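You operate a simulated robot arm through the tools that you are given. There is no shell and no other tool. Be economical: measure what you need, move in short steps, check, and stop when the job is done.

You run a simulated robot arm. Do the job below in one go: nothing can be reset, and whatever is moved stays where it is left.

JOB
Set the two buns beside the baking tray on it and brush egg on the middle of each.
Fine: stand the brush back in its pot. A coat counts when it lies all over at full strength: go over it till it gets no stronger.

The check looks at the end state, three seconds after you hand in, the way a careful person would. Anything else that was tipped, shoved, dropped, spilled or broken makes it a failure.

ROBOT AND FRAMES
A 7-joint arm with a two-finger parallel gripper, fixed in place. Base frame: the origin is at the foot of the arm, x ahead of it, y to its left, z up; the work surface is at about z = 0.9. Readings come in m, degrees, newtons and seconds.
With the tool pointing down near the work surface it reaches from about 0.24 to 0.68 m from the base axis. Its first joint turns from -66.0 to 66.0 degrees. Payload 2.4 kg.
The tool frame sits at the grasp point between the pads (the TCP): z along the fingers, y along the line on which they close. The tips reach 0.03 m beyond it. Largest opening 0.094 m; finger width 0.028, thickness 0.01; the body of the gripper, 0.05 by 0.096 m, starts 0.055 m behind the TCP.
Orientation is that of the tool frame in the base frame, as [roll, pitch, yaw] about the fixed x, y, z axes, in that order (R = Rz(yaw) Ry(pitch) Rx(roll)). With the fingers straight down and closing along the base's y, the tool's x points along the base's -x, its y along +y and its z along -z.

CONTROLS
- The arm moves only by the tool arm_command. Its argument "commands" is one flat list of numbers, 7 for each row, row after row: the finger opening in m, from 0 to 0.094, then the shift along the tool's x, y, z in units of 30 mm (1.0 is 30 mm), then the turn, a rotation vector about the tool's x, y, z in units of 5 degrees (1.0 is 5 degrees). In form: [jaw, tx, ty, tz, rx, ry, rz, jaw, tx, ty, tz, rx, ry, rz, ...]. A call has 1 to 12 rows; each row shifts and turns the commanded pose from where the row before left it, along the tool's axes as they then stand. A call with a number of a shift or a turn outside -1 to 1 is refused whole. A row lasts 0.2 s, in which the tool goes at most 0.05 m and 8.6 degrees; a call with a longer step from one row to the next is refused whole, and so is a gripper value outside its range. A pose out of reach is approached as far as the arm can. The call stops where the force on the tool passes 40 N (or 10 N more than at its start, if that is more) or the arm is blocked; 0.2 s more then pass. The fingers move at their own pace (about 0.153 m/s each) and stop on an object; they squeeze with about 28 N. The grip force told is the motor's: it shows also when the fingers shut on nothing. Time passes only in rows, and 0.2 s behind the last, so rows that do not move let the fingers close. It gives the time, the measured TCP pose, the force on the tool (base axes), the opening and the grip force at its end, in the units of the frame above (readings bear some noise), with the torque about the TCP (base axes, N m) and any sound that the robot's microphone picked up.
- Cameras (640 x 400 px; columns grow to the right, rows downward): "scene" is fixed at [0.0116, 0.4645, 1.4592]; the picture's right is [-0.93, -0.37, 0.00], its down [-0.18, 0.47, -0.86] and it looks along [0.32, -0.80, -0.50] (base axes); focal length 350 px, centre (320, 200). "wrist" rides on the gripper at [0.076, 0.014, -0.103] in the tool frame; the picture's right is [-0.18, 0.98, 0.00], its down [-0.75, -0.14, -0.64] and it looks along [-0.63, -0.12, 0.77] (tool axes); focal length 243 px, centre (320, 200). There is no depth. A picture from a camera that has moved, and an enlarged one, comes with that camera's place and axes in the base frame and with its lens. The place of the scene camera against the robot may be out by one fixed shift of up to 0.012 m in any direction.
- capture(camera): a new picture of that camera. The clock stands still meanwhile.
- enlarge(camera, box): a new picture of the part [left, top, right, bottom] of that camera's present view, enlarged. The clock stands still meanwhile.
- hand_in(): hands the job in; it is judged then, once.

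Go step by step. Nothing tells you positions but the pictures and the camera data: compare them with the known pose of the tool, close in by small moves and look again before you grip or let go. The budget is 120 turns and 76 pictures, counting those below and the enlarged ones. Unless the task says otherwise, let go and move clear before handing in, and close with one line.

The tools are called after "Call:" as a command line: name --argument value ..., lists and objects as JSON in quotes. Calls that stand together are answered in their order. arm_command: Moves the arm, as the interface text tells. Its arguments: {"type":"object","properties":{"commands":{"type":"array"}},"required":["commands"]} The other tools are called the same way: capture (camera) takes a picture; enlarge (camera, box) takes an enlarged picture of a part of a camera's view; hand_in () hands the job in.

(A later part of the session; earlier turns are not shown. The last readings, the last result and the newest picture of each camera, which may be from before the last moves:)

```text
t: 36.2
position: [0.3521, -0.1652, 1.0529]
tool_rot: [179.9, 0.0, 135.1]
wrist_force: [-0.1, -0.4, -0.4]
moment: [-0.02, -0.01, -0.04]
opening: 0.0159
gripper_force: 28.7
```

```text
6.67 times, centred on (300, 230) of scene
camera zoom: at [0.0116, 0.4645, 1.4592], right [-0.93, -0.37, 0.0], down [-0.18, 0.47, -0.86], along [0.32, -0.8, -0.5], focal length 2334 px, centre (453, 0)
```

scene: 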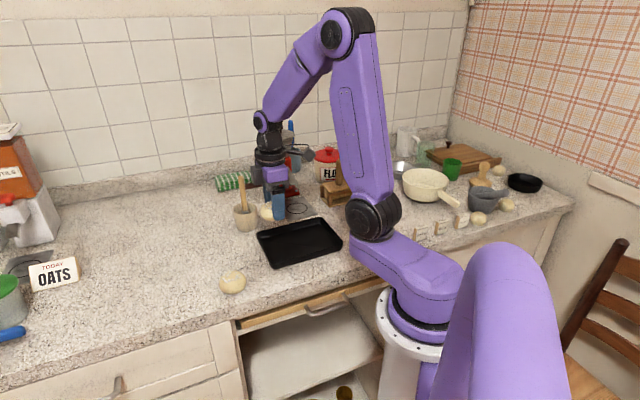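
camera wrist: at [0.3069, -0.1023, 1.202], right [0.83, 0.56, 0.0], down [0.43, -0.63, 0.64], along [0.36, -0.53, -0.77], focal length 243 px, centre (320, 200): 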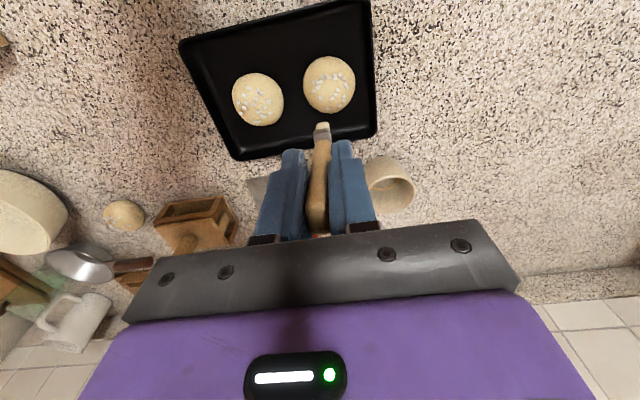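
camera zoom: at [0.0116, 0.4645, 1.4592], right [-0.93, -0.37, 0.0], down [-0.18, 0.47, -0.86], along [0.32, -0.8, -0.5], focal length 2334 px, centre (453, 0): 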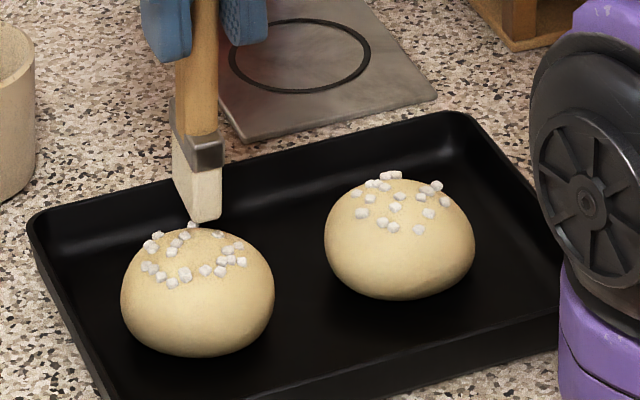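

The wrist view shows the bun centre about 6 mm along tool +y and a few mm along +x of the brush tip. Shift and look again.

Call:
arm_command --commands '[0.0, 0.15, 0.2, 0, 0, 0, 0, 0.0, 0, 0, 0.2, 0, 0, 0, 0.0, 0, 0, 0, 0, 0, 0]'

Call:
enlarge --camera "wrist" --box '[260, 40, 400, 160]'

Call:
enlarge --camera "scene" --box '[270, 210, 310, 250]'

```text
t: 37.0
position: [0.3531, -0.1575, 1.0472]
tool_rot: [180.0, 0.3, 134.9]
wrist_force: [0.5, -3.8, 26.3]
moment: [-0.54, -0.31, 0.0]
opening: 0.0163
gripper_force: 28.0
```

```text
3.33 times, centred on (330, 100) of wrist
camera zoom: at [0.31, -0.0952, 1.1497], right [0.83, 0.56, 0.0], down [0.43, -0.63, 0.65], along [0.37, -0.53, -0.76], focal length 809 px, centre (287, 533)
```

zoom: 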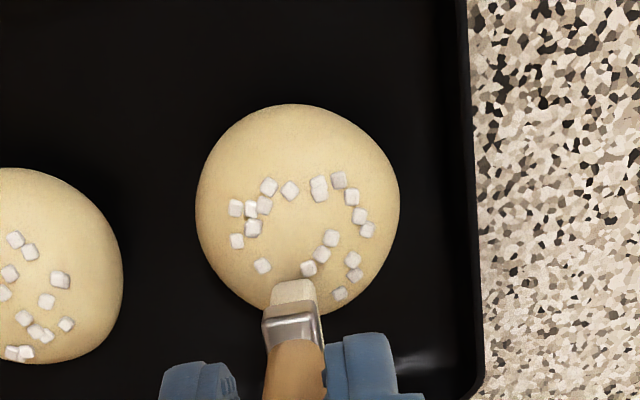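

```text
10.00 times, centred on (290, 230) of scene
camera zoom: at [0.0113, 0.4646, 1.4592], right [-0.93, -0.37, 0.0], down [-0.18, 0.47, -0.86], along [0.32, -0.8, -0.5], focal length 3501 px, centre (620, -100)
```

zoom: 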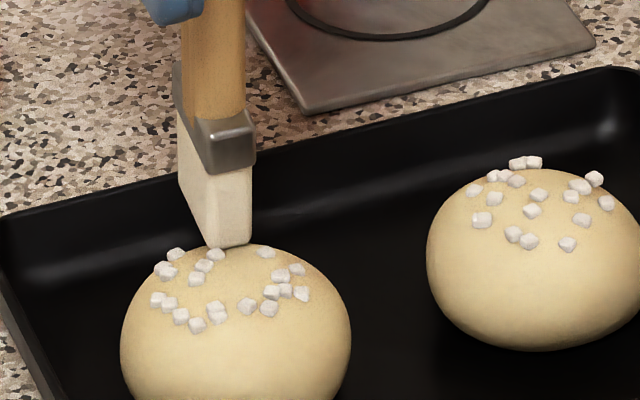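

Contact came sooner than expected (26 N), and the moment reading plus view show the brush leaning in the grip: its tip sits ~2 cm to tool −x. I'll lift 9 mm, tilt the tool +12.5° so the brush is upright over the bun's middle, and look.

Call:
arm_command --commands '[0.0, 0, 0, -0.4, 0, 0, 0, 0.0, 0, 0, 0, 0, 1, 0, 0.0, 0, 0, 0, 0, 1, 0, 0.0, 0, 0, 0, 0, 0.5, 0, 0.0, 0, 0, 0, 0, 0, 0]'

Call:
enlarge --camera "wrist" --box '[260, 40, 400, 160]'

Call:
enlarge --camera "scene" --box '[270, 210, 310, 250]'

```text
t: 38.2
position: [0.3533, -0.1579, 1.0593]
tool_rot: [179.9, -12.6, 135.0]
wrist_force: [-1.3, 0.5, 0.1]
moment: [-0.02, 0.0, 0.0]
opening: 0.016
gripper_force: 27.8
```

```text
3.33 times, centred on (330, 100) of wrist
camera zoom: at [0.3265, -0.1113, 1.1757], right [0.82, 0.57, -0.04], down [0.52, -0.72, 0.46], along [0.23, -0.4, -0.89], focal length 809 px, centre (287, 533)
```

zoom: 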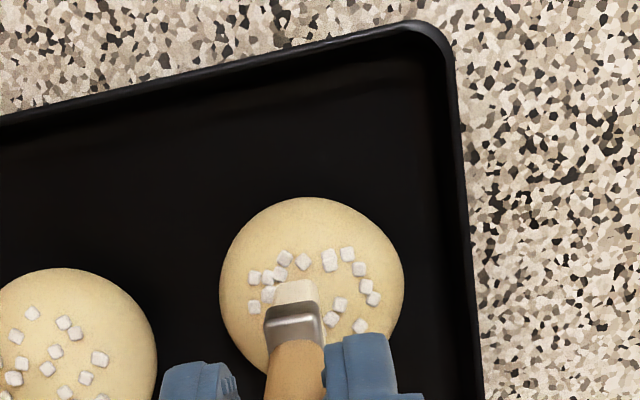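

```text
10.00 times, centred on (290, 230) of scene
camera zoom: at [0.0117, 0.4645, 1.4592], right [-0.93, -0.37, 0.0], down [-0.18, 0.47, -0.86], along [0.32, -0.8, -0.5], focal length 3501 px, centre (620, -100)
```

zoom: 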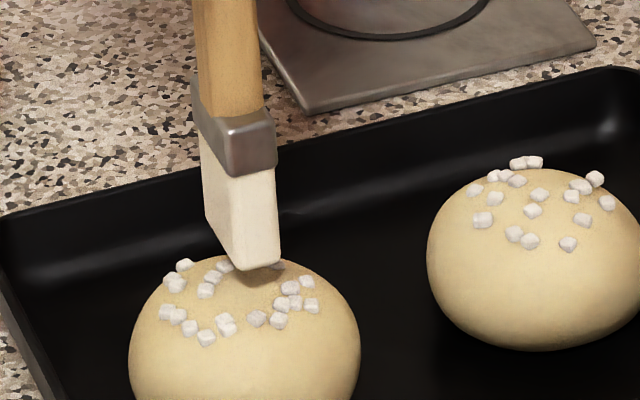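

Brush now upright over the bare middle of bun 2. Lower in small vertical steps watching force.

Call:
arm_command --commands '[0.0, -0.035, 0.1, 0.16, 0, 0, 0, 0.0, 0, 0, 0, 0, 0, 0]'

Call:
arm_command --commands '[0.0, -0.015, 0, 0.065, 0, 0, 0, 0.0, 0, 0, 0, 0, 0, 0]'

```text
t: 38.8
position: [0.3545, -0.1558, 1.0545]
tool_rot: [-180.0, -12.6, 135.1]
wrist_force: [-0.3, 0.6, -0.4]
moment: [0.0, 0.02, 0.0]
opening: 0.0158
gripper_force: 28.0
```

```text
t: 39.4
position: [0.3553, -0.1539, 1.0524]
tool_rot: [179.9, -12.5, 135.0]
wrist_force: [-0.3, -0.3, 0.2]
moment: [-0.02, 0.0, -0.02]
opening: 0.0159
gripper_force: 27.6
```

Call:
arm_command --commands '[0.0, -0.015, 0, 0.065, 0, 0, 0, 0.0, 0, 0, 0, 0, 0, 0]'

Call:
arm_command --commands '[0.0, -0.011, 0, 0.05, 0, 0, 0, 0.0, 0, 0, 0, 0, 0, 0]'

```text
t: 40.0
position: [0.355, -0.1556, 1.0502]
tool_rot: [180.0, -12.5, 135.0]
wrist_force: [0.7, -0.8, 6.1]
moment: [-0.04, 0.02, -0.03]
opening: 0.0158
gripper_force: 27.6
```

```text
t: 40.6
position: [0.3552, -0.1569, 1.0489]
tool_rot: [179.9, -12.3, 135.0]
wrist_force: [1.4, -0.6, 27.3]
moment: [-0.04, -0.01, 0.03]
opening: 0.0161
gripper_force: 28.3
```

Contact is dead centre (no moment). Ease off to ~6 N and make gentle ±5 mm strokes across the middle.

Call:
arm_command --commands '[0.0, 0.006, 0, -0.026, 0, 0, 0, 0.0, 0, 0.08, 0, 0, 0, 0, 0.0, 0, 0.08, 0, 0, 0, 0, 0.0, 0, -0.08, 0, 0, 0, 0, 0.0, 0, -0.08, 0, 0, 0, 0, 0.0, 0, -0.08, 0, 0, 0, 0, 0.0, 0, -0.08, 0, 0, 0, 0, 0.0, 0, 0.08, 0, 0, 0, 0, 0.0, 0, 0.08, 0, 0, 0, 0]'

Call:
enlarge --camera "wrist" --box '[260, 60, 400, 160]'

Call:
enlarge --camera "scene" --box '[270, 210, 310, 250]'

```text
t: 42.6
position: [0.3529, -0.1549, 1.0499]
tool_rot: [-179.9, -12.4, 135.1]
wrist_force: [0.9, -0.9, 16.5]
moment: [-0.06, -0.07, 0.02]
opening: 0.0161
gripper_force: 27.9
```

```text
4.00 times, centred on (330, 110) of wrist
camera zoom: at [0.3279, -0.1098, 1.1656], right [0.82, 0.57, -0.04], down [0.52, -0.72, 0.46], along [0.23, -0.4, -0.88], focal length 970 px, centre (280, 560)
```

zoom: 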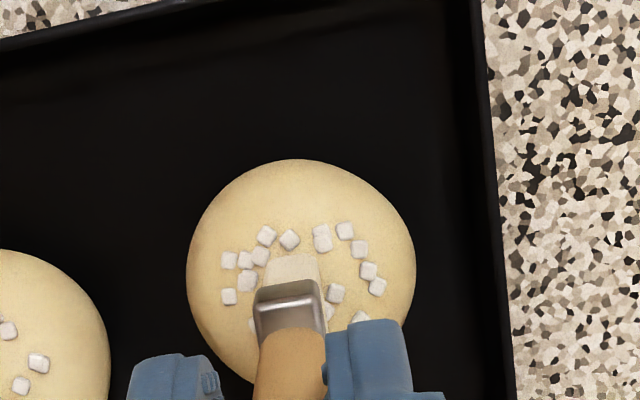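

```text
10.00 times, centred on (290, 230) of scene
camera zoom: at [0.0115, 0.4646, 1.4592], right [-0.93, -0.37, 0.0], down [-0.18, 0.47, -0.86], along [0.32, -0.8, -0.5], focal length 3501 px, centre (620, -100)
```

zoom: 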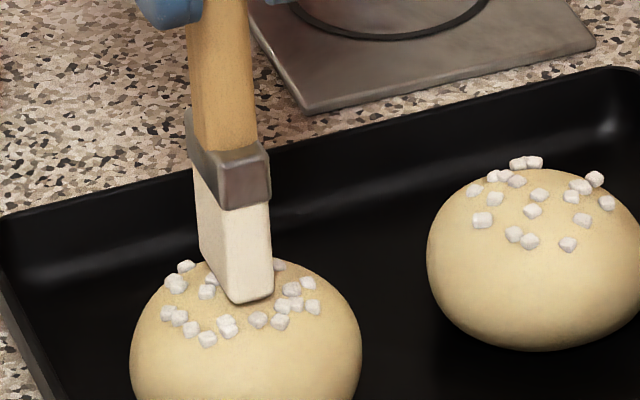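

No colour visible yet. Lift and inspect the middle of the bun.

Call:
arm_command --commands '[0.0, 0.216, 0, -0.976, 0, 0, 0, 0.0, 0.5, 0, -0.4, 0, 0, 0, 0.0, 0.5, 0, -0.4, 0, 0, 0]'

Call:
enlarge --camera "scene" --box '[270, 200, 320, 250]'

```text
t: 43.4
position: [0.3368, -0.1373, 1.109]
tool_rot: [179.9, -12.5, 135.0]
wrist_force: [-0.2, -0.2, 0.2]
moment: [0.02, 0.04, -0.01]
opening: 0.0157
gripper_force: 28.1
```

```text
8.00 times, centred on (295, 225) of scene
camera zoom: at [0.0116, 0.4645, 1.4592], right [-0.93, -0.37, 0.0], down [-0.18, 0.47, -0.86], along [0.32, -0.8, -0.5], focal length 2800 px, centre (520, 0)
```

zoom: 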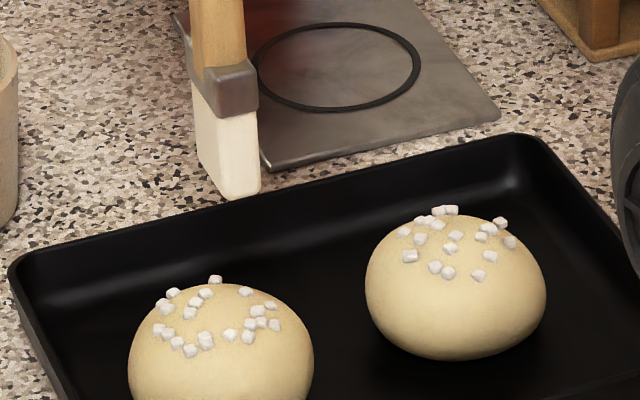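

The bun shows no egg; bristles look dry. I'll bring the camera over the pot and inspect what it holds.

Call:
arm_command --commands '[0.0, -0.216, 0, 0.0, 0, 0, 0, 0.0, -0.6, 0.5, -0.4, 0, 0, 0, 0.0, -0.7, 0.6, 0, 0, 0, 0, 0.0, -0.7, 0.6, 0, 0, 0, 0, 0.0, -0.7, 0.6, 0, 0, 0, 0, 0.0, -0.7, 0.6, 0, 0, 0, 0]'

Call:
capture --camera "wrist"

```text
t: 44.8
position: [0.4753, -0.1522, 1.0987]
tool_rot: [180.0, -12.5, 135.0]
wrist_force: [-0.6, -0.1, -0.1]
moment: [0.0, -0.04, 0.0]
opening: 0.0159
gripper_force: 27.8
```

```text
27 pictures are left
camera wrist: at [0.4493, -0.1071, 1.2148], right [0.82, 0.57, -0.04], down [0.52, -0.72, 0.46], along [0.23, -0.4, -0.89], focal length 243 px, centre (320, 200)
```

wrist: 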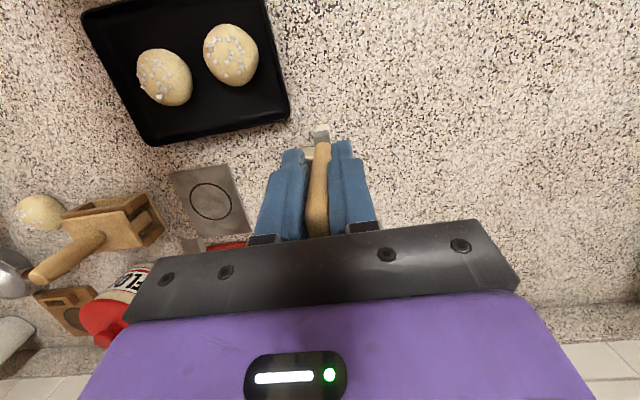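

Call:
enlarge --camera "wrist" --box '[125, 10, 275, 115]'

```text
3.81 times, centred on (200, 62) of wrist
camera zoom: at [0.4493, -0.1071, 1.2148], right [0.82, 0.57, -0.04], down [0.52, -0.72, 0.46], along [0.23, -0.4, -0.89], focal length 924 px, centre (777, 724)
```

zoom: 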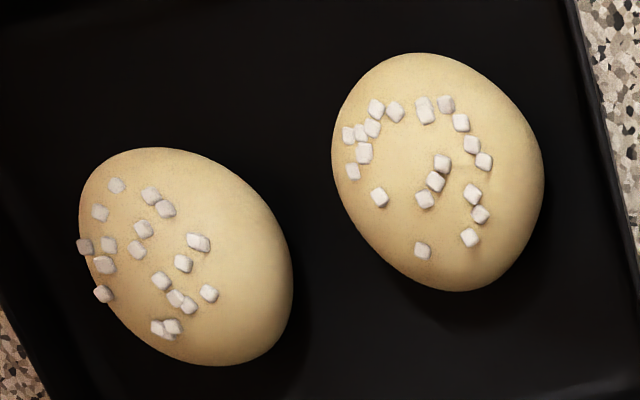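

No coat took, so the brush needs loading. I'll go over the pot centre, then dip into the egg there.

Call:
arm_command --commands '[0.0, -0.571, -0.37, -0.127, 0, 0, 0, 0.0, -0.571, -0.37, -0.127, 0, 0, 0, 0.0, -0.571, -0.37, -0.127, 0, 0, 0, 0.0, 0, 0, 0, 0, 0, 0]'

Call:
enlarge --camera "wrist" --box '[250, 60, 400, 180]'

Call:
enlarge --camera "scene" --box '[215, 160, 285, 235]'

```text
t: 45.8
position: [0.4896, -0.2151, 1.0985]
tool_rot: [180.0, -12.5, 135.0]
wrist_force: [-0.1, 0.1, -1.3]
moment: [0.0, 0.01, 0.04]
opening: 0.016
gripper_force: 28.0
```

```text
3.33 times, centred on (325, 120) of wrist
camera zoom: at [0.4636, -0.1681, 1.215], right [0.82, 0.57, -0.04], down [0.52, -0.72, 0.46], along [0.23, -0.4, -0.89], focal length 809 px, centre (303, 467)
```

zoom: 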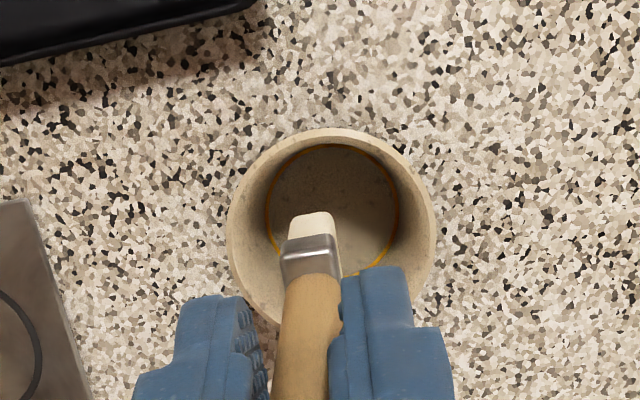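

```text
5.33 times, centred on (250, 198) of scene
camera zoom: at [0.0117, 0.4645, 1.4592], right [-0.93, -0.37, 0.0], down [-0.18, 0.47, -0.86], along [0.32, -0.8, -0.5], focal length 1867 px, centre (693, 213)
```

zoom: 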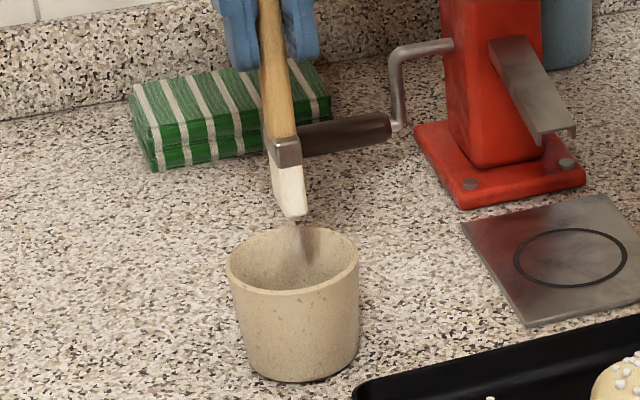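

Pot centre is (0.490,-0.210); the yellow line is low on its wall. Small shift and lower the brush straight down to about its original depth.

Call:
arm_command --commands '[0.0, 0.1, 0.12, 0.02, 0, 0, 0, 0.0, -0.162, 0, 0.732, 0, 0, 0, 0.0, -0.162, 0, 0.732, 0, 0, 0, 0.0, -0.13, 0, 0.585, 0, 0, 0, 0.0, 0, 0, 0, 0, 0, 0]'

Call:
arm_command --commands '[0.0, -0.022, 0, 0.098, 0, 0, 0, 0.0, 0, 0, 0, 0, 0, 0]'

```text
t: 47.0
position: [0.4903, -0.2095, 1.0344]
tool_rot: [-180.0, -12.6, 134.9]
wrist_force: [-0.8, 0.2, -0.3]
moment: [-0.01, -0.03, -0.01]
opening: 0.0161
gripper_force: 27.9
```

```text
t: 47.6
position: [0.4895, -0.2087, 1.0305]
tool_rot: [180.0, -12.4, 135.1]
wrist_force: [-0.7, 0.8, 0.4]
moment: [0.03, 0.01, -0.03]
opening: 0.016
gripper_force: 27.7
```

Call:
arm_command --commands '[0.0, -0.014, 0, 0.065, 0, 0, 0, 0.0, 0, 0, 0, 0, 0, 0]'

Call:
arm_command --commands '[0.0, -0.011, 0, 0.05, 0, 0, 0, 0.0, 0, 0, 0, 0, 0, 0]'

Call:
arm_command --commands '[0.0, -0.011, 0, 0.05, 0, 0, 0, 0.0, 0, 0, 0, 0, 0, 0]'

```text
t: 48.2
position: [0.4898, -0.2085, 1.0294]
tool_rot: [-180.0, -12.5, 135.0]
wrist_force: [-0.6, 0.1, -0.2]
moment: [0.01, 0.04, 0.01]
opening: 0.016
gripper_force: 28.7
```

```text
t: 48.8
position: [0.4889, -0.2091, 1.0285]
tool_rot: [-180.0, -12.4, 135.1]
wrist_force: [-0.3, -0.1, -0.4]
moment: [-0.01, -0.03, 0.0]
opening: 0.0157
gripper_force: 27.6
```

```text
t: 49.4
position: [0.4896, -0.2074, 1.0275]
tool_rot: [-180.0, -12.5, 135.0]
wrist_force: [0.5, -0.2, -0.1]
moment: [-0.01, 0.01, -0.01]
opening: 0.0158
gripper_force: 27.6
```

Call:
arm_command --commands '[0.0, -0.014, 0, 0.065, 0, 0, 0, 0.0, 0, 0, 0, 0, 0, 0]'

Call:
arm_command --commands '[0.0, -0.011, 0, 0.05, 0, 0, 0, 0.0, 0, 0, 0, 0, 0, 0]'

Call:
arm_command --commands '[0.0, -0.011, 0, 0.05, 0, 0, 0, 0.0, 0, 0, 0, 0, 0, 0]'

```text
t: 50.0
position: [0.4892, -0.2094, 1.0234]
tool_rot: [180.0, -12.5, 135.0]
wrist_force: [-0.7, -0.2, -0.5]
moment: [0.01, -0.03, 0.0]
opening: 0.0161
gripper_force: 27.9
```

```text
t: 50.6
position: [0.4882, -0.2089, 1.0245]
tool_rot: [180.0, -12.4, 135.1]
wrist_force: [0.0, 1.0, 7.8]
moment: [-0.07, -0.03, -0.04]
opening: 0.016
gripper_force: 28.1
```

```text
t: 51.2
position: [0.4903, -0.2088, 1.0242]
tool_rot: [179.9, -12.3, 135.0]
wrist_force: [-2.1, 0.0, 28.3]
moment: [-0.24, -0.13, 0.0]
opening: 0.016
gripper_force: 27.8
```

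Pot floor felt at z≈1.0245. Ease up 2 mm, swirl slightly, then lift out and check the bristles.

Call:
arm_command --commands '[0.0, 0.02, 0, -0.09, 0, 0, 0, 0.0, 0.1, 0, 0, 0, 0, 0, 0.0, 0, 0.1, 0, 0, 0, 0, 0.0, -0.1, 0, 0, 0, 0, 0, 0.0, -0.05, -0.1, 0, 0, 0, 0, 0.0, 0, -0.1, 0, 0, 0, 0, 0.0, 0.05, 0.1, 0, 0, 0, 0, 0.0, 0, 0, 0, 0, 0, 0, 0.0, 0.162, 0, -0.732, 0, 0, 0, 0.0, 0.162, 0, -0.732, 0, 0, 0, 0.0, 0.162, 0, -0.732, 0, 0, 0, 0.0, 0, 0, 0, 0, 0, 0]'

Call:
enlarge --camera "wrist" --box '[250, 60, 400, 180]'

Call:
enlarge --camera "scene" --box '[225, 170, 275, 220]'

```text
t: 53.8
position: [0.4895, -0.2107, 1.0924]
tool_rot: [179.9, -12.5, 135.0]
wrist_force: [-0.5, -0.2, -0.6]
moment: [0.03, 0.02, -0.01]
opening: 0.0158
gripper_force: 27.9
```

```text
3.33 times, centred on (325, 120) of wrist
camera zoom: at [0.4632, -0.1642, 1.2084], right [0.82, 0.57, -0.04], down [0.52, -0.72, 0.46], along [0.23, -0.4, -0.89], focal length 809 px, centre (303, 467)
```

zoom: 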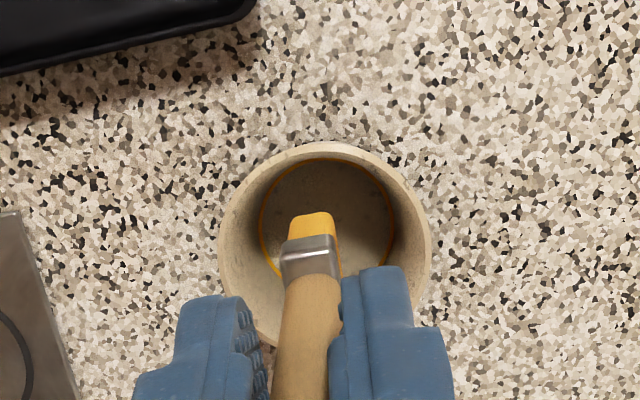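

```text
8.00 times, centred on (250, 195) of scene
camera zoom: at [0.0116, 0.4645, 1.4592], right [-0.93, -0.37, 0.0], down [-0.18, 0.47, -0.86], along [0.32, -0.8, -0.5], focal length 2800 px, centre (880, 240)
```

zoom: 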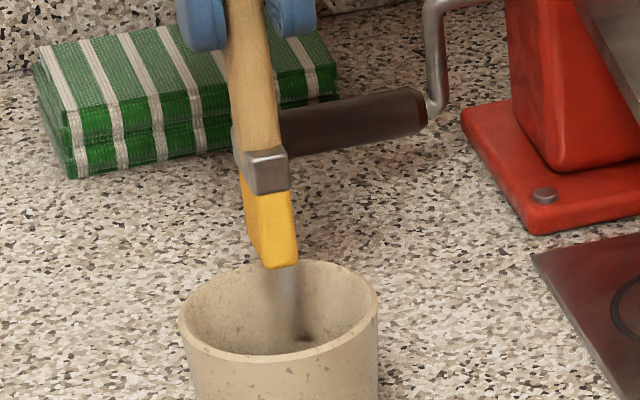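

The bristles are now yellow with egg. Pause over the pot, then go to bun 2's middle at hovering height.

Call:
arm_command --commands '[0.0, 0, 0, 0, 0, 0, 0, 0.0, 0, 0, 0, 0, 0, 0, 0.0, 0, 0, 0, 0, 0, 0, 0.0, 0.872, -0.379, 0.193, 0, 0, 0, 0.0, 0.872, -0.379, 0.193, 0, 0, 0, 0.0, 0.872, -0.379, 0.193, 0, 0, 0, 0.0, 0.872, -0.379, 0.193, 0, 0, 0, 0.0, 0.872, -0.379, 0.193, 0, 0, 0, 0.0, -0.13, 0, 0.586, 0, 0, 0, 0.0, -0.125, 0, 0.57, 0, 0, 0, 0.0, 0, 0, 0, 0, 0, 0]'

```text
t: 56.2
position: [0.3535, -0.1554, 1.0554]
tool_rot: [180.0, -12.5, 135.0]
wrist_force: [0.7, 0.3, -0.6]
moment: [-0.02, 0.01, 0.03]
opening: 0.0163
gripper_force: 28.2
```

Call:
arm_command --commands '[0.0, -0.028, 0, 0.127, 0, 0, 0, 0.0, 0, 0, 0, 0, 0, 0]'

Call:
arm_command --commands '[0.0, -0.01, 0, 0.045, 0, 0, 0, 0.0, 0, 0, 0, 0, 0, 0]'

```text
t: 56.8
position: [0.3547, -0.1541, 1.0511]
tool_rot: [179.9, -12.5, 135.1]
wrist_force: [0.1, -0.5, 0.5]
moment: [-0.04, -0.02, -0.01]
opening: 0.0157
gripper_force: 28.1
```

```text
t: 57.4
position: [0.3543, -0.1565, 1.0499]
tool_rot: [180.0, -12.5, 134.9]
wrist_force: [0.1, -0.2, -0.7]
moment: [0.02, 0.01, -0.01]
opening: 0.016
gripper_force: 28.1
```

Call:
arm_command --commands '[0.0, -0.008, 0, 0.035, 0, 0, 0, 0.0, 0, 0, 0, 0, 0, 0]'

```text
t: 58.0
position: [0.3536, -0.1553, 1.0497]
tool_rot: [-179.9, -12.5, 134.9]
wrist_force: [0.3, -0.1, -1.0]
moment: [-0.01, -0.02, 0.04]
opening: 0.016
gripper_force: 27.8
```

Call:
arm_command --commands '[0.0, -0.008, 0, 0.035, 0, 0, 0, 0.0, 0, 0, 0, 0, 0, 0]'

Call:
arm_command --commands '[0.0, -0.006, 0, 0.025, 0, 0, 0, 0.0, 0, 0, 0, 0, 0, 0]'

```text
t: 58.6
position: [0.3542, -0.1545, 1.0481]
tool_rot: [-179.9, -12.5, 135.0]
wrist_force: [0.1, -0.4, 4.9]
moment: [-0.01, 0.0, 0.05]
opening: 0.0159
gripper_force: 28.4
```

```text
t: 59.2
position: [0.3544, -0.1547, 1.0479]
tool_rot: [180.0, -12.3, 135.0]
wrist_force: [0.5, -1.7, 11.3]
moment: [-0.16, -0.02, -0.01]
opening: 0.0161
gripper_force: 27.9
```

In contact at about 10 N. Stroke gently around the middle.

Call:
arm_command --commands '[0.0, 0, 0.1, 0, 0, 0, 0, 0.0, 0, 0.1, 0.01, 0, 0, 0, 0.0, 0, -0.1, -0.01, 0, 0, 0, 0.0, 0, -0.1, 0, 0, 0, 0, 0.0, 0, -0.1, 0, 0, 0, 0, 0.0, 0, -0.1, 0.01, 0, 0, 0, 0.0, 0, 0.1, -0.01, 0, 0, 0, 0.0, 0, 0.1, 0, 0, 0, 0]'

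Call:
enlarge --camera "wrist" --box '[260, 60, 400, 160]'

Call:
enlarge --camera "scene" --box '[270, 210, 310, 250]'

```text
t: 61.0
position: [0.3543, -0.1556, 1.0494]
tool_rot: [-179.9, -12.6, 135.0]
wrist_force: [-0.8, -2.1, 4.2]
moment: [-0.2, 0.07, 0.04]
opening: 0.016
gripper_force: 28.4
```

```text
4.00 times, centred on (330, 110) of wrist
camera zoom: at [0.3276, -0.1093, 1.1649], right [0.82, 0.57, -0.04], down [0.52, -0.72, 0.46], along [0.23, -0.4, -0.89], focal length 970 px, centre (280, 560)
```

zoom: 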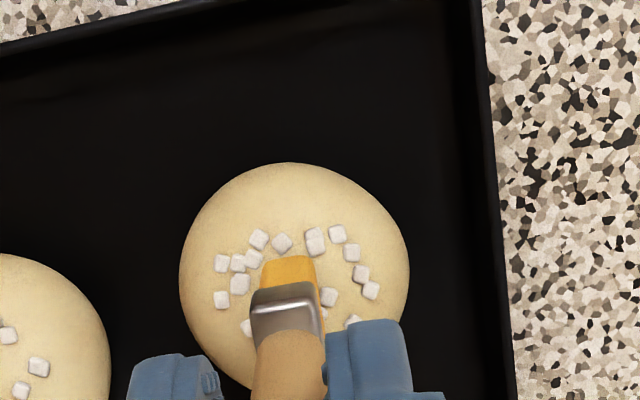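

```text
10.00 times, centred on (290, 230) of scene
camera zoom: at [0.0116, 0.4645, 1.4592], right [-0.93, -0.37, 0.0], down [-0.18, 0.47, -0.86], along [0.32, -0.8, -0.5], focal length 3501 px, centre (620, -100)
```

zoom: 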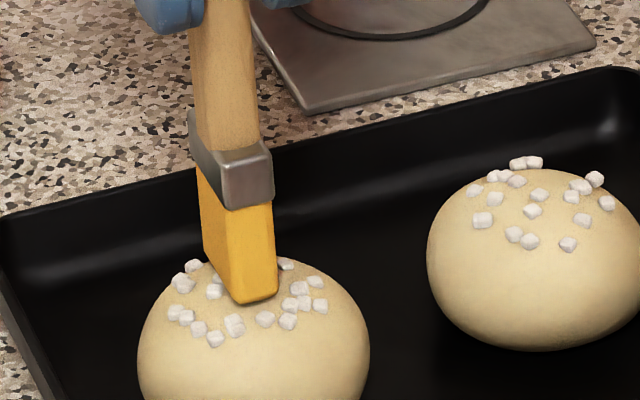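

Lift straight up to see the result.

Call:
arm_command --commands '[0.0, 0.2, 0, -0.9, 0, 0, 0, 0.0, 0.1, 0, -0.45, 0, 0, 0]'

Call:
enlarge --camera "scene" --box '[265, 205, 325, 255]'

```text
t: 61.6
position: [0.3541, -0.1543, 1.0897]
tool_rot: [180.0, -12.5, 135.1]
wrist_force: [0.4, 0.0, -1.9]
moment: [-0.02, -0.01, 0.0]
opening: 0.016
gripper_force: 28.1
```

```text
8.00 times, centred on (295, 230) of scene
camera zoom: at [0.0116, 0.4645, 1.4592], right [-0.93, -0.37, 0.0], down [-0.18, 0.47, -0.86], along [0.32, -0.8, -0.5], focal length 2800 px, centre (520, -40)
```

zoom: 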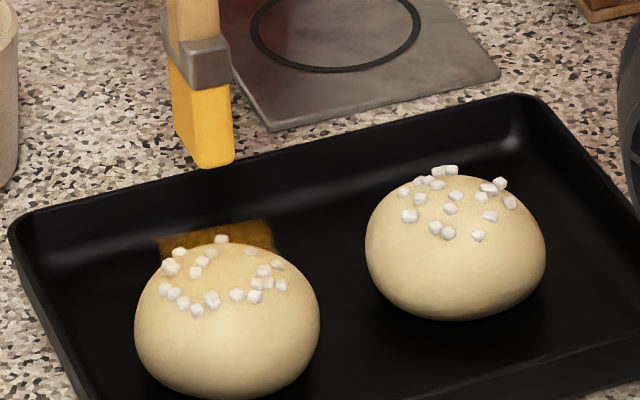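

There's an amber patch visible just behind bun 2. I need to see from above where the egg actually went.

Call:
arm_command --commands '[0.0, -0.7, 0, -0.15, 0, 0, 0, 0.0, -0.7, 0, -0.15, 0, 0, 0, 0.0, 0, 0, 0, 0, 0, 0]'

Call:
enlarge --camera "wrist" --box '[200, 10, 420, 150]'

```text
t: 62.4
position: [0.386, -0.1864, 1.0879]
tool_rot: [179.9, -12.5, 135.0]
wrist_force: [-0.4, 0.3, 0.0]
moment: [0.01, 0.02, -0.01]
opening: 0.0162
gripper_force: 28.3
```

```text
2.86 times, centred on (310, 80) of wrist
camera zoom: at [0.3586, -0.14, 1.2053], right [0.82, 0.57, -0.04], down [0.52, -0.72, 0.46], along [0.23, -0.4, -0.89], focal length 693 px, centre (349, 543)
```

zoom: 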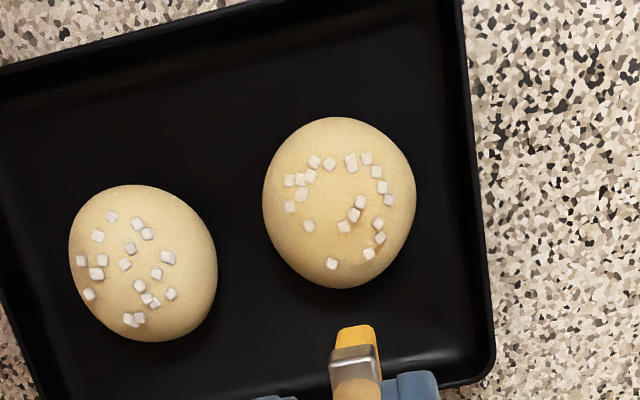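

The amber patch was only a reflection of the brush; the tray is clean. Zoom on bun 2's middle for a faint coat.

Call:
enlarge --camera "wrist" --box '[285, 45, 350, 115]'

```text
5.71 times, centred on (318, 80) of wrist
camera zoom: at [0.3586, -0.14, 1.2053], right [0.82, 0.57, -0.04], down [0.52, -0.72, 0.46], along [0.23, -0.4, -0.89], focal length 1386 px, centre (334, 886)
```

zoom: 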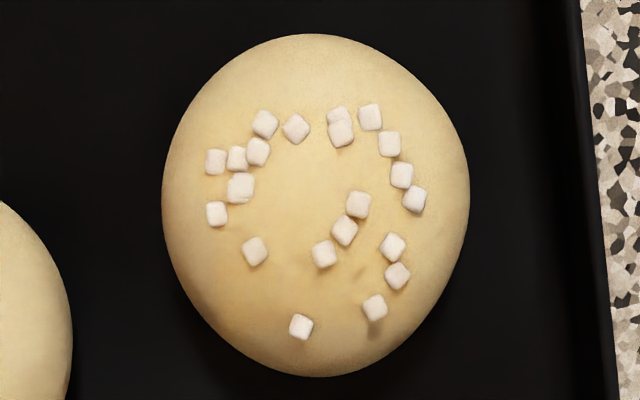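

There's perhaps a very faint tint in the middle. Coats build up, so I'll go back and brush longer and wider.

Call:
arm_command --commands '[0.0, 0.7, 0, 0.15, 0, 0, 0, 0.0, 0.7, 0, 0.15, 0, 0, 0, 0.0, -0.137, 0, 0.62, 0, 0, 0, 0.0, -0.137, 0, 0.62, 0, 0, 0, 0.0, -0.015, 0, 0.068, 0, 0, 0, 0.0, 0, 0, 0, 0, 0, 0]'

Call:
arm_command --commands '[0.0, -0.009, 0, 0.042, 0, 0, 0, 0.0, 0, 0, 0, 0, 0, 0]'

```text
t: 63.8
position: [0.3545, -0.1552, 1.0494]
tool_rot: [180.0, -12.5, 134.9]
wrist_force: [-0.6, -1.3, 0.5]
moment: [0.01, -0.01, 0.02]
opening: 0.0159
gripper_force: 27.8
```

```text
t: 64.4
position: [0.3545, -0.1562, 1.0476]
tool_rot: [-180.0, -12.4, 135.0]
wrist_force: [1.1, 0.0, 9.3]
moment: [0.04, 0.02, -0.01]
opening: 0.016
gripper_force: 28.7
```

Call:
arm_command --commands '[0.0, 0, 0.135, 0, 0, 0, 0, 0.0, 0, 0.135, 0.015, 0, 0, 0, 0.0, 0, -0.135, -0.015, 0, 0, 0, 0.0, 0, -0.135, 0, 0, 0, 0, 0.0, 0, -0.135, 0, 0, 0, 0, 0.0, 0, -0.135, 0.015, 0, 0, 0, 0.0, 0, 0.135, -0.015, 0, 0, 0, 0.0, 0, 0.135, 0, 0, 0, 0]'

Call:
arm_command --commands '[0.0, 0.12, 0, 0.03, 0, 0, 0, 0.0, 0, 0.135, 0, 0, 0, 0, 0.0, 0, 0.135, 0.015, 0, 0, 0, 0.0, 0, -0.135, -0.015, 0, 0, 0, 0.0, 0, -0.135, 0, 0, 0, 0, 0.0, 0, -0.135, 0, 0, 0, 0, 0.0, 0, -0.135, 0.015, 0, 0, 0, 0.0, 0, 0.135, -0.015, 0, 0, 0, 0.0, 0, 0.135, 0, 0, 0, 0]'

Call:
arm_command --commands '[0.0, -0.12, 0, -0.03, 0, 0, 0, 0.0, -0.12, 0, -0.022, 0, 0, 0, 0.0, 0, 0.135, 0, 0, 0, 0, 0.0, 0, 0.135, 0.015, 0, 0, 0, 0.0, 0, -0.135, -0.015, 0, 0, 0, 0.0, 0, -0.135, 0, 0, 0, 0, 0.0, 0, -0.135, 0, 0, 0, 0, 0.0, 0, -0.135, 0.015, 0, 0, 0, 0.0, 0, 0.135, -0.015, 0, 0, 0, 0.0, 0, 0.135, 0, 0, 0, 0, 0.0, 0.12, 0, 0.022, 0, 0, 0]'

```text
t: 66.2
position: [0.3536, -0.1553, 1.0488]
tool_rot: [-180.0, -12.4, 134.9]
wrist_force: [0.8, 0.8, 0.8]
moment: [0.0, 0.03, 0.0]
opening: 0.0161
gripper_force: 27.5
```

```text
t: 68.2
position: [0.3504, -0.1523, 1.0472]
tool_rot: [179.9, -12.5, 135.1]
wrist_force: [-1.9, -1.0, 3.1]
moment: [-0.14, 0.11, 0.03]
opening: 0.0158
gripper_force: 27.7
```

```text
t: 70.6
position: [0.355, -0.1547, 1.0494]
tool_rot: [179.9, -12.5, 135.0]
wrist_force: [0.3, -0.1, 1.8]
moment: [-0.07, -0.07, 0.02]
opening: 0.016
gripper_force: 27.9
```

Call:
arm_command --commands '[0.0, 0.2, 0, -0.9, 0, 0, 0, 0.0, -0.7, 0, -0.3, 0, 0, 0, 0.0, -0.7, 0, -0.15, 0, 0, 0, 0.0, 0, 0, 0, 0, 0, 0]'

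Call:
enlarge --camera "wrist" --box '[210, 40, 350, 130]'

```text
t: 71.6
position: [0.3835, -0.1876, 1.079]
tool_rot: [-180.0, -12.6, 135.0]
wrist_force: [0.4, -0.4, -0.6]
moment: [-0.02, -0.01, -0.02]
opening: 0.016
gripper_force: 28.0
```

```text
4.44 times, centred on (280, 85) of wrist
camera zoom: at [0.3579, -0.141, 1.1959], right [0.82, 0.57, -0.04], down [0.52, -0.72, 0.46], along [0.23, -0.4, -0.89], focal length 1078 px, centre (498, 711)
```

zoom: 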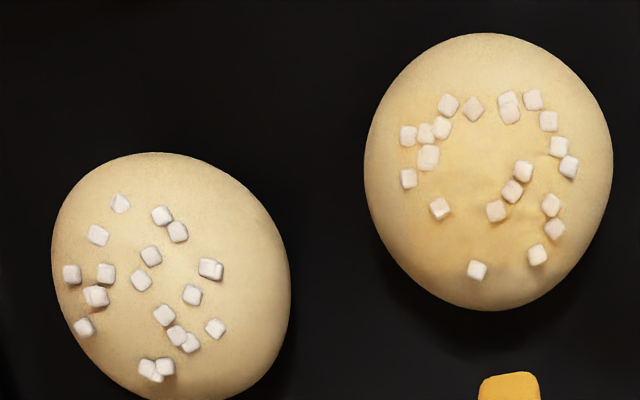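

A yellow coat is now building in bun 2's middle. Go over it again, a little firmer.

Call:
arm_command --commands '[0.0, 0.7, 0, 0.15, 0, 0, 0, 0.0, 0.7, 0, 0.3, 0, 0, 0, 0.0, -0.2, 0, 0.9, 0, 0, 0, 0.0, -0.006, 0, 0.03, 0, 0, 0, 0.0, 0, 0.135, 0.01, 0, 0, 0, 0.0, 0, 0.135, 0.02, 0, 0, 0, 0.0, 0, -0.135, -0.02, 0, 0, 0, 0.0, 0, -0.135, -0.01, 0, 0, 0, 0.0, 0, -0.135, 0.01, 0, 0, 0, 0.0, 0, -0.135, 0.02, 0, 0, 0, 0.0, 0, 0.135, -0.02, 0, 0, 0, 0.0, 0, 0.135, -0.01, 0, 0, 0]'

Call:
arm_command --commands '[0.0, 0.12, 0, 0.03, 0, 0, 0, 0.0, 0, 0.135, 0.01, 0, 0, 0, 0.0, 0, 0.135, 0.02, 0, 0, 0, 0.0, 0, -0.135, -0.02, 0, 0, 0, 0.0, 0, -0.135, -0.01, 0, 0, 0, 0.0, 0, -0.135, 0.01, 0, 0, 0, 0.0, 0, -0.135, 0.02, 0, 0, 0, 0.0, 0, 0.135, -0.02, 0, 0, 0, 0.0, 0, 0.135, -0.01, 0, 0, 0]'

Call:
arm_command --commands '[0.0, -0.12, 0, -0.03, 0, 0, 0, 0.0, -0.12, 0, -0.02, 0, 0, 0, 0.0, 0, 0.135, 0.01, 0, 0, 0, 0.0, 0, 0.135, 0.02, 0, 0, 0, 0.0, 0, -0.135, -0.02, 0, 0, 0, 0.0, 0, -0.135, -0.01, 0, 0, 0, 0.0, 0, -0.135, 0.01, 0, 0, 0, 0.0, 0, -0.135, 0.02, 0, 0, 0, 0.0, 0, 0.135, -0.02, 0, 0, 0, 0.0, 0, 0.135, -0.01, 0, 0, 0, 0.0, 0.12, 0, 0.02, 0, 0, 0]'

Call:
arm_command --commands '[0.0, 0, 0.135, 0.01, 0, 0, 0, 0.0, 0, 0.135, 0.02, 0, 0, 0, 0.0, 0, -0.135, -0.02, 0, 0, 0, 0.0, 0, -0.135, -0.01, 0, 0, 0, 0.0, 0, -0.135, 0.01, 0, 0, 0, 0.0, 0, -0.135, 0.02, 0, 0, 0, 0.0, 0, 0.135, -0.02, 0, 0, 0, 0.0, 0, 0.135, -0.01, 0, 0, 0]'

```text
t: 74.2
position: [0.3548, -0.1558, 1.0466]
tool_rot: [-179.9, -12.6, 134.9]
wrist_force: [2.1, -1.1, 5.4]
moment: [-0.07, -0.17, 0.01]
opening: 0.0163
gripper_force: 28.0
```

```text
t: 76.2
position: [0.3516, -0.1512, 1.0462]
tool_rot: [179.9, -12.6, 135.1]
wrist_force: [-1.1, -0.9, -0.4]
moment: [0.02, -0.03, 0.03]
opening: 0.0161
gripper_force: 28.0
```

```text
t: 78.6
position: [0.3543, -0.1552, 1.0469]
tool_rot: [180.0, -12.6, 135.0]
wrist_force: [-0.6, 1.3, 0.2]
moment: [-0.01, 0.0, -0.02]
opening: 0.0157
gripper_force: 28.1
```

```text
t: 80.4
position: [0.3544, -0.1544, 1.0473]
tool_rot: [180.0, -12.5, 135.2]
wrist_force: [0.6, -1.0, -0.7]
moment: [-0.02, -0.02, -0.04]
opening: 0.0162
gripper_force: 27.8
```

Force has dropped to nothing at the same height; lift and look at what changed.

Call:
arm_command --commands '[0.0, 0.2, 0, -0.9, 0, 0, 0, 0.0, -0.7, 0, -0.3, 0, 0, 0, 0.0, -0.7, 0, -0.15, 0, 0, 0, 0.0, 0, 0, 0, 0, 0, 0]'

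Call:
enlarge --camera "wrist" --box '[210, 40, 350, 150]'

```text
t: 81.4
position: [0.3841, -0.1873, 1.0794]
tool_rot: [-180.0, -12.5, 135.0]
wrist_force: [0.1, 0.7, 0.2]
moment: [0.0, 0.0, 0.01]
opening: 0.0158
gripper_force: 28.0
```

```text
3.64 times, centred on (280, 95) of wrist
camera zoom: at [0.3593, -0.1409, 1.1962], right [0.82, 0.57, -0.04], down [0.52, -0.72, 0.46], along [0.23, -0.4, -0.89], focal length 882 px, centre (466, 582)
```

zoom: 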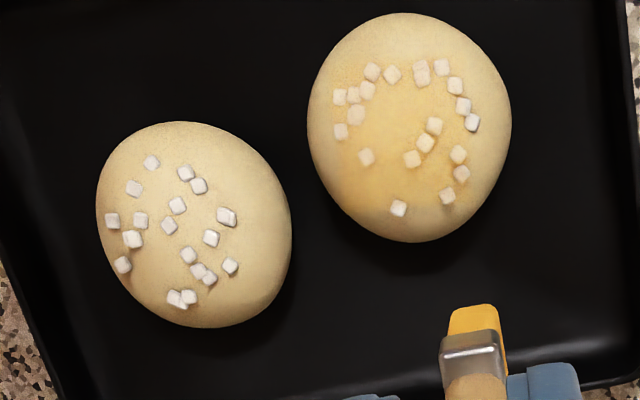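

The coat is clearly stronger, nearly centred (a few mm off toward tool −x). Return shifted by 3 mm, find contact again, and continue.

Call:
arm_command --commands '[0.0, 0.7, 0, 0.15, 0, 0, 0, 0.0, 0.7, 0, 0.3, 0, 0, 0, 0.0, -0.1, 0.05, 0.9, 0, 0, 0, 0.0, -0.006, 0, 0.055, 0, 0, 0, 0.0, 0, 0, 0, 0, 0, 0]'

Call:
arm_command --commands '[0.0, -0.007, 0, 0.033, 0, 0, 0, 0.0, 0, 0, 0, 0, 0, 0]'

```text
t: 82.6
position: [0.3525, -0.1516, 1.0472]
tool_rot: [-179.9, -12.5, 135.1]
wrist_force: [-0.1, -0.2, -0.4]
moment: [0.0, -0.02, 0.01]
opening: 0.0158
gripper_force: 28.2
```

```text
t: 83.2
position: [0.3512, -0.1502, 1.0457]
tool_rot: [180.0, -12.5, 135.0]
wrist_force: [0.2, -0.2, 0.5]
moment: [0.04, 0.0, 0.01]
opening: 0.016
gripper_force: 27.9
```

Call:
arm_command --commands '[0.0, -0.007, 0, 0.033, 0, 0, 0, 0.0, 0, 0, 0, 0, 0, 0]'

Call:
arm_command --commands '[0.0, -0.005, 0, 0.022, 0, 0, 0, 0.0, 0, 0, 0, 0, 0, 0]'

```text
t: 83.8
position: [0.3521, -0.1511, 1.0448]
tool_rot: [-179.9, -12.5, 135.0]
wrist_force: [0.2, 0.4, -0.5]
moment: [-0.01, -0.02, -0.01]
opening: 0.0157
gripper_force: 28.3
```

```text
t: 84.4
position: [0.3538, -0.1522, 1.043]
tool_rot: [-180.0, -12.4, 135.1]
wrist_force: [0.9, -0.4, 7.3]
moment: [-0.05, -0.03, 0.0]
opening: 0.0161
gripper_force: 27.8
```

Contact again at 7 N. Stroke in three lanes, twice.

Call:
arm_command --commands '[0.0, 0, 0.135, 0.01, 0, 0, 0, 0.0, 0, 0.135, 0.02, 0, 0, 0, 0.0, 0, -0.135, -0.02, 0, 0, 0, 0.0, 0, -0.135, -0.01, 0, 0, 0, 0.0, 0, -0.135, 0.01, 0, 0, 0, 0.0, 0, -0.135, 0.02, 0, 0, 0, 0.0, 0, 0.135, -0.02, 0, 0, 0, 0.0, 0, 0.135, -0.005, 0, 0, 0]'

Call:
arm_command --commands '[0.0, 0.12, 0, 0.035, 0, 0, 0, 0.0, 0, 0.135, 0.01, 0, 0, 0, 0.0, 0, 0.135, 0.02, 0, 0, 0, 0.0, 0, -0.135, -0.02, 0, 0, 0, 0.0, 0, -0.135, -0.01, 0, 0, 0, 0.0, 0, -0.135, 0.01, 0, 0, 0, 0.0, 0, -0.135, 0.02, 0, 0, 0, 0.0, 0, 0.135, -0.02, 0, 0, 0, 0.0, 0, 0.135, -0.01, 0, 0, 0]'

Call:
arm_command --commands '[0.0, -0.12, 0, -0.03, 0, 0, 0, 0.0, -0.12, 0, -0.015, 0, 0, 0, 0.0, 0, 0.135, 0.01, 0, 0, 0, 0.0, 0, 0.135, 0.02, 0, 0, 0, 0.0, 0, -0.135, -0.02, 0, 0, 0, 0.0, 0, -0.135, -0.01, 0, 0, 0, 0.0, 0, -0.135, 0.01, 0, 0, 0, 0.0, 0, -0.135, 0.02, 0, 0, 0, 0.0, 0, 0.135, -0.02, 0, 0, 0, 0.0, 0, 0.135, -0.01, 0, 0, 0, 0.0, 0.12, 0, 0.015, 0, 0, 0]'

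Call:
arm_command --commands '[0.0, 0, 0, 0.015, 0, 0, 0, 0.0, 0, 0.135, 0.01, 0, 0, 0, 0.0, 0, 0.135, 0.02, 0, 0, 0, 0.0, 0, -0.135, -0.02, 0, 0, 0, 0.0, 0, -0.135, -0.01, 0, 0, 0, 0.0, 0, -0.135, 0.01, 0, 0, 0, 0.0, 0, -0.135, 0.02, 0, 0, 0, 0.0, 0, 0.135, -0.02, 0, 0, 0, 0.0, 0, 0.135, -0.005, 0, 0, 0]'

```text
t: 86.2
position: [0.3522, -0.151, 1.0434]
tool_rot: [-180.0, -12.5, 135.0]
wrist_force: [0.7, 0.7, -0.5]
moment: [-0.01, 0.02, 0.03]
opening: 0.016
gripper_force: 28.0
```

```text
t: 88.2
position: [0.3507, -0.1485, 1.0434]
tool_rot: [-179.9, -12.5, 135.0]
wrist_force: [0.3, 0.4, -0.1]
moment: [0.02, 0.0, 0.01]
opening: 0.0162
gripper_force: 28.1
```

```text
t: 90.6
position: [0.3526, -0.1511, 1.0423]
tool_rot: [179.9, -12.6, 135.0]
wrist_force: [0.5, -0.6, -0.4]
moment: [0.03, 0.0, -0.01]
opening: 0.0159
gripper_force: 28.3
```

```text
t: 92.6
position: [0.3536, -0.1517, 1.0428]
tool_rot: [180.0, -12.6, 135.0]
wrist_force: [0.5, 0.1, -0.5]
moment: [-0.01, 0.0, 0.0]
opening: 0.0159
gripper_force: 28.3
```

Contact fades again during strokes; lift and check coat and brush from both cameras.

Call:
arm_command --commands '[0.0, 0.2, 0, -0.9, 0, 0, 0, 0.0, -0.7, 0, -0.3, 0, 0, 0, 0.0, -0.7, 0, -0.15, 0, 0, 0, 0.0, 0, 0, 0, 0, 0, 0]'

Call:
enlarge --camera "wrist" --box '[210, 40, 350, 150]'

Call:
enlarge --camera "scene" --box '[255, 180, 325, 255]'

```text
t: 93.6
position: [0.3833, -0.1818, 1.0745]
tool_rot: [-180.0, -12.5, 135.0]
wrist_force: [-0.3, 0.0, 0.0]
moment: [0.01, 0.0, -0.01]
opening: 0.016
gripper_force: 28.1
```

```text
3.64 times, centred on (280, 95) of wrist
camera zoom: at [0.3577, -0.1359, 1.1906], right [0.82, 0.57, -0.04], down [0.52, -0.72, 0.46], along [0.23, -0.4, -0.89], focal length 882 px, centre (466, 582)
```

zoom: 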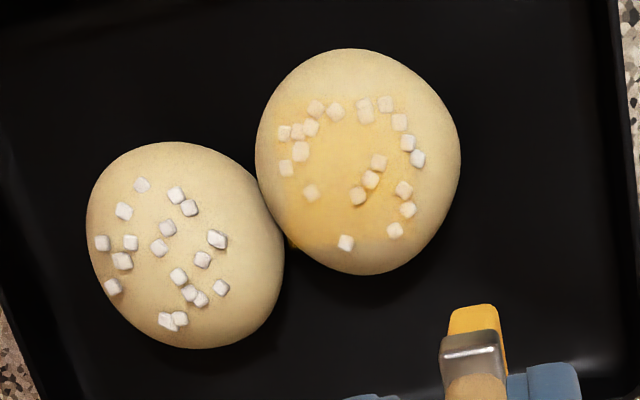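

```text
5.33 times, centred on (290, 218) of scene
camera zoom: at [0.0117, 0.4645, 1.4592], right [-0.93, -0.37, 0.0], down [-0.18, 0.47, -0.86], along [0.32, -0.8, -0.5], focal length 1867 px, centre (480, 107)
```

zoom: 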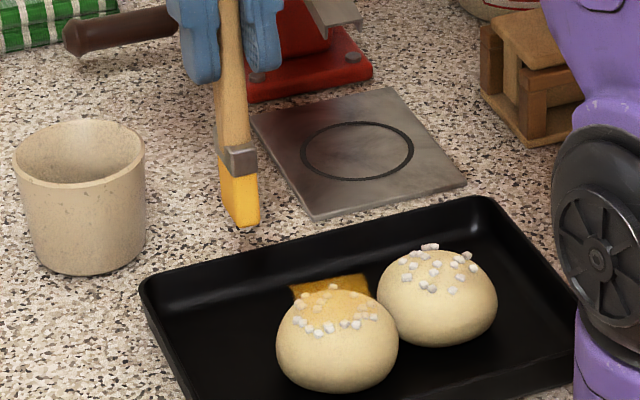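

Bun 2 got nudged ~2 cm along the tray and now touches bun 1 because I was pressing off its top; both are still safely on the tray. Its top is now near (0.333,-0.172); I'll go there and press lightly, using the moment to centre.

Call:
arm_command --commands '[0.0, 0.69, -0.47, 0.15, 0, 0, 0, 0.0, 0.69, -0.47, 0.15, 0, 0, 0, 0.0, -0.079, 0, 0.358, 0, 0, 0, 0.0, -0.079, 0, 0.358, 0, 0, 0, 0.0, 0, 0, 0, 0, 0, 0]'

Call:
arm_command --commands '[0.0, -0.022, 0, 0.1, 0, 0, 0, 0.0, 0, 0, 0, 0, 0, 0]'

Call:
enlarge --camera "scene" --box '[270, 200, 330, 250]'

```text
t: 94.8
position: [0.3342, -0.1725, 1.0526]
tool_rot: [-179.9, -12.5, 135.0]
wrist_force: [0.1, 0.3, -0.3]
moment: [-0.02, -0.03, 0.02]
opening: 0.0159
gripper_force: 28.4
```

```text
t: 95.4
position: [0.333, -0.1722, 1.0503]
tool_rot: [-179.9, -12.6, 134.9]
wrist_force: [-0.2, 0.3, 0.3]
moment: [-0.02, 0.02, -0.03]
opening: 0.016
gripper_force: 27.9
```

```text
8.00 times, centred on (300, 225) of scene
camera zoom: at [0.0116, 0.4645, 1.4592], right [-0.93, -0.37, 0.0], down [-0.18, 0.47, -0.86], along [0.32, -0.8, -0.5], focal length 2800 px, centre (480, 0)
```

zoom: 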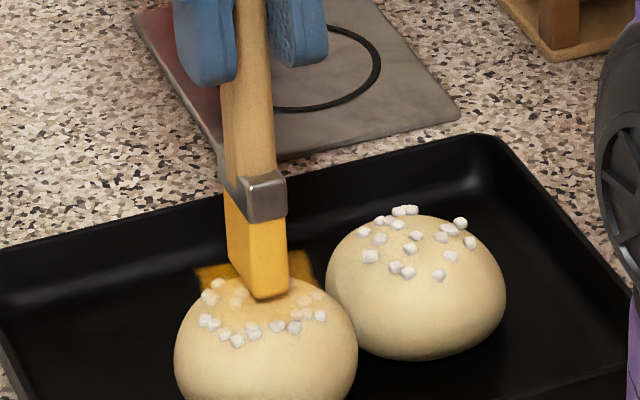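

Well centred over the coated patch. Lower to contact.

Call:
arm_command --commands '[0.0, -0.009, 0, 0.04, 0, 0, 0, 0.0, 0, 0, 0, 0, 0, 0]'

Call:
arm_command --commands '[0.0, -0.007, 0, 0.033, 0, 0, 0, 0.0, 0, 0, 0, 0, 0, 0]'

```text
t: 96.0
position: [0.3331, -0.1729, 1.0486]
tool_rot: [-179.9, -12.5, 135.0]
wrist_force: [0.2, 0.3, -0.5]
moment: [-0.02, 0.02, -0.03]
opening: 0.0157
gripper_force: 28.1
```

```text
t: 96.6
position: [0.3329, -0.1703, 1.0475]
tool_rot: [179.9, -12.5, 134.9]
wrist_force: [0.0, 0.6, 0.1]
moment: [-0.02, 0.02, -0.01]
opening: 0.0161
gripper_force: 27.8
```

Call:
arm_command --commands '[0.0, -0.007, 0, 0.033, 0, 0, 0, 0.0, 0, 0, 0, 0, 0, 0]'

Call:
arm_command --commands '[0.0, -0.004, 0, 0.02, 0, 0, 0, 0.0, 0, 0, 0, 0, 0, 0]'

```text
t: 97.2
position: [0.3331, -0.1704, 1.0464]
tool_rot: [-180.0, -12.5, 135.0]
wrist_force: [0.1, -0.8, 1.6]
moment: [0.0, -0.05, -0.01]
opening: 0.0159
gripper_force: 27.9
```

```text
t: 97.8
position: [0.333, -0.1728, 1.0457]
tool_rot: [180.0, -12.5, 135.0]
wrist_force: [0.2, 1.6, 8.8]
moment: [0.08, 0.03, 0.01]
opening: 0.0158
gripper_force: 27.5
```

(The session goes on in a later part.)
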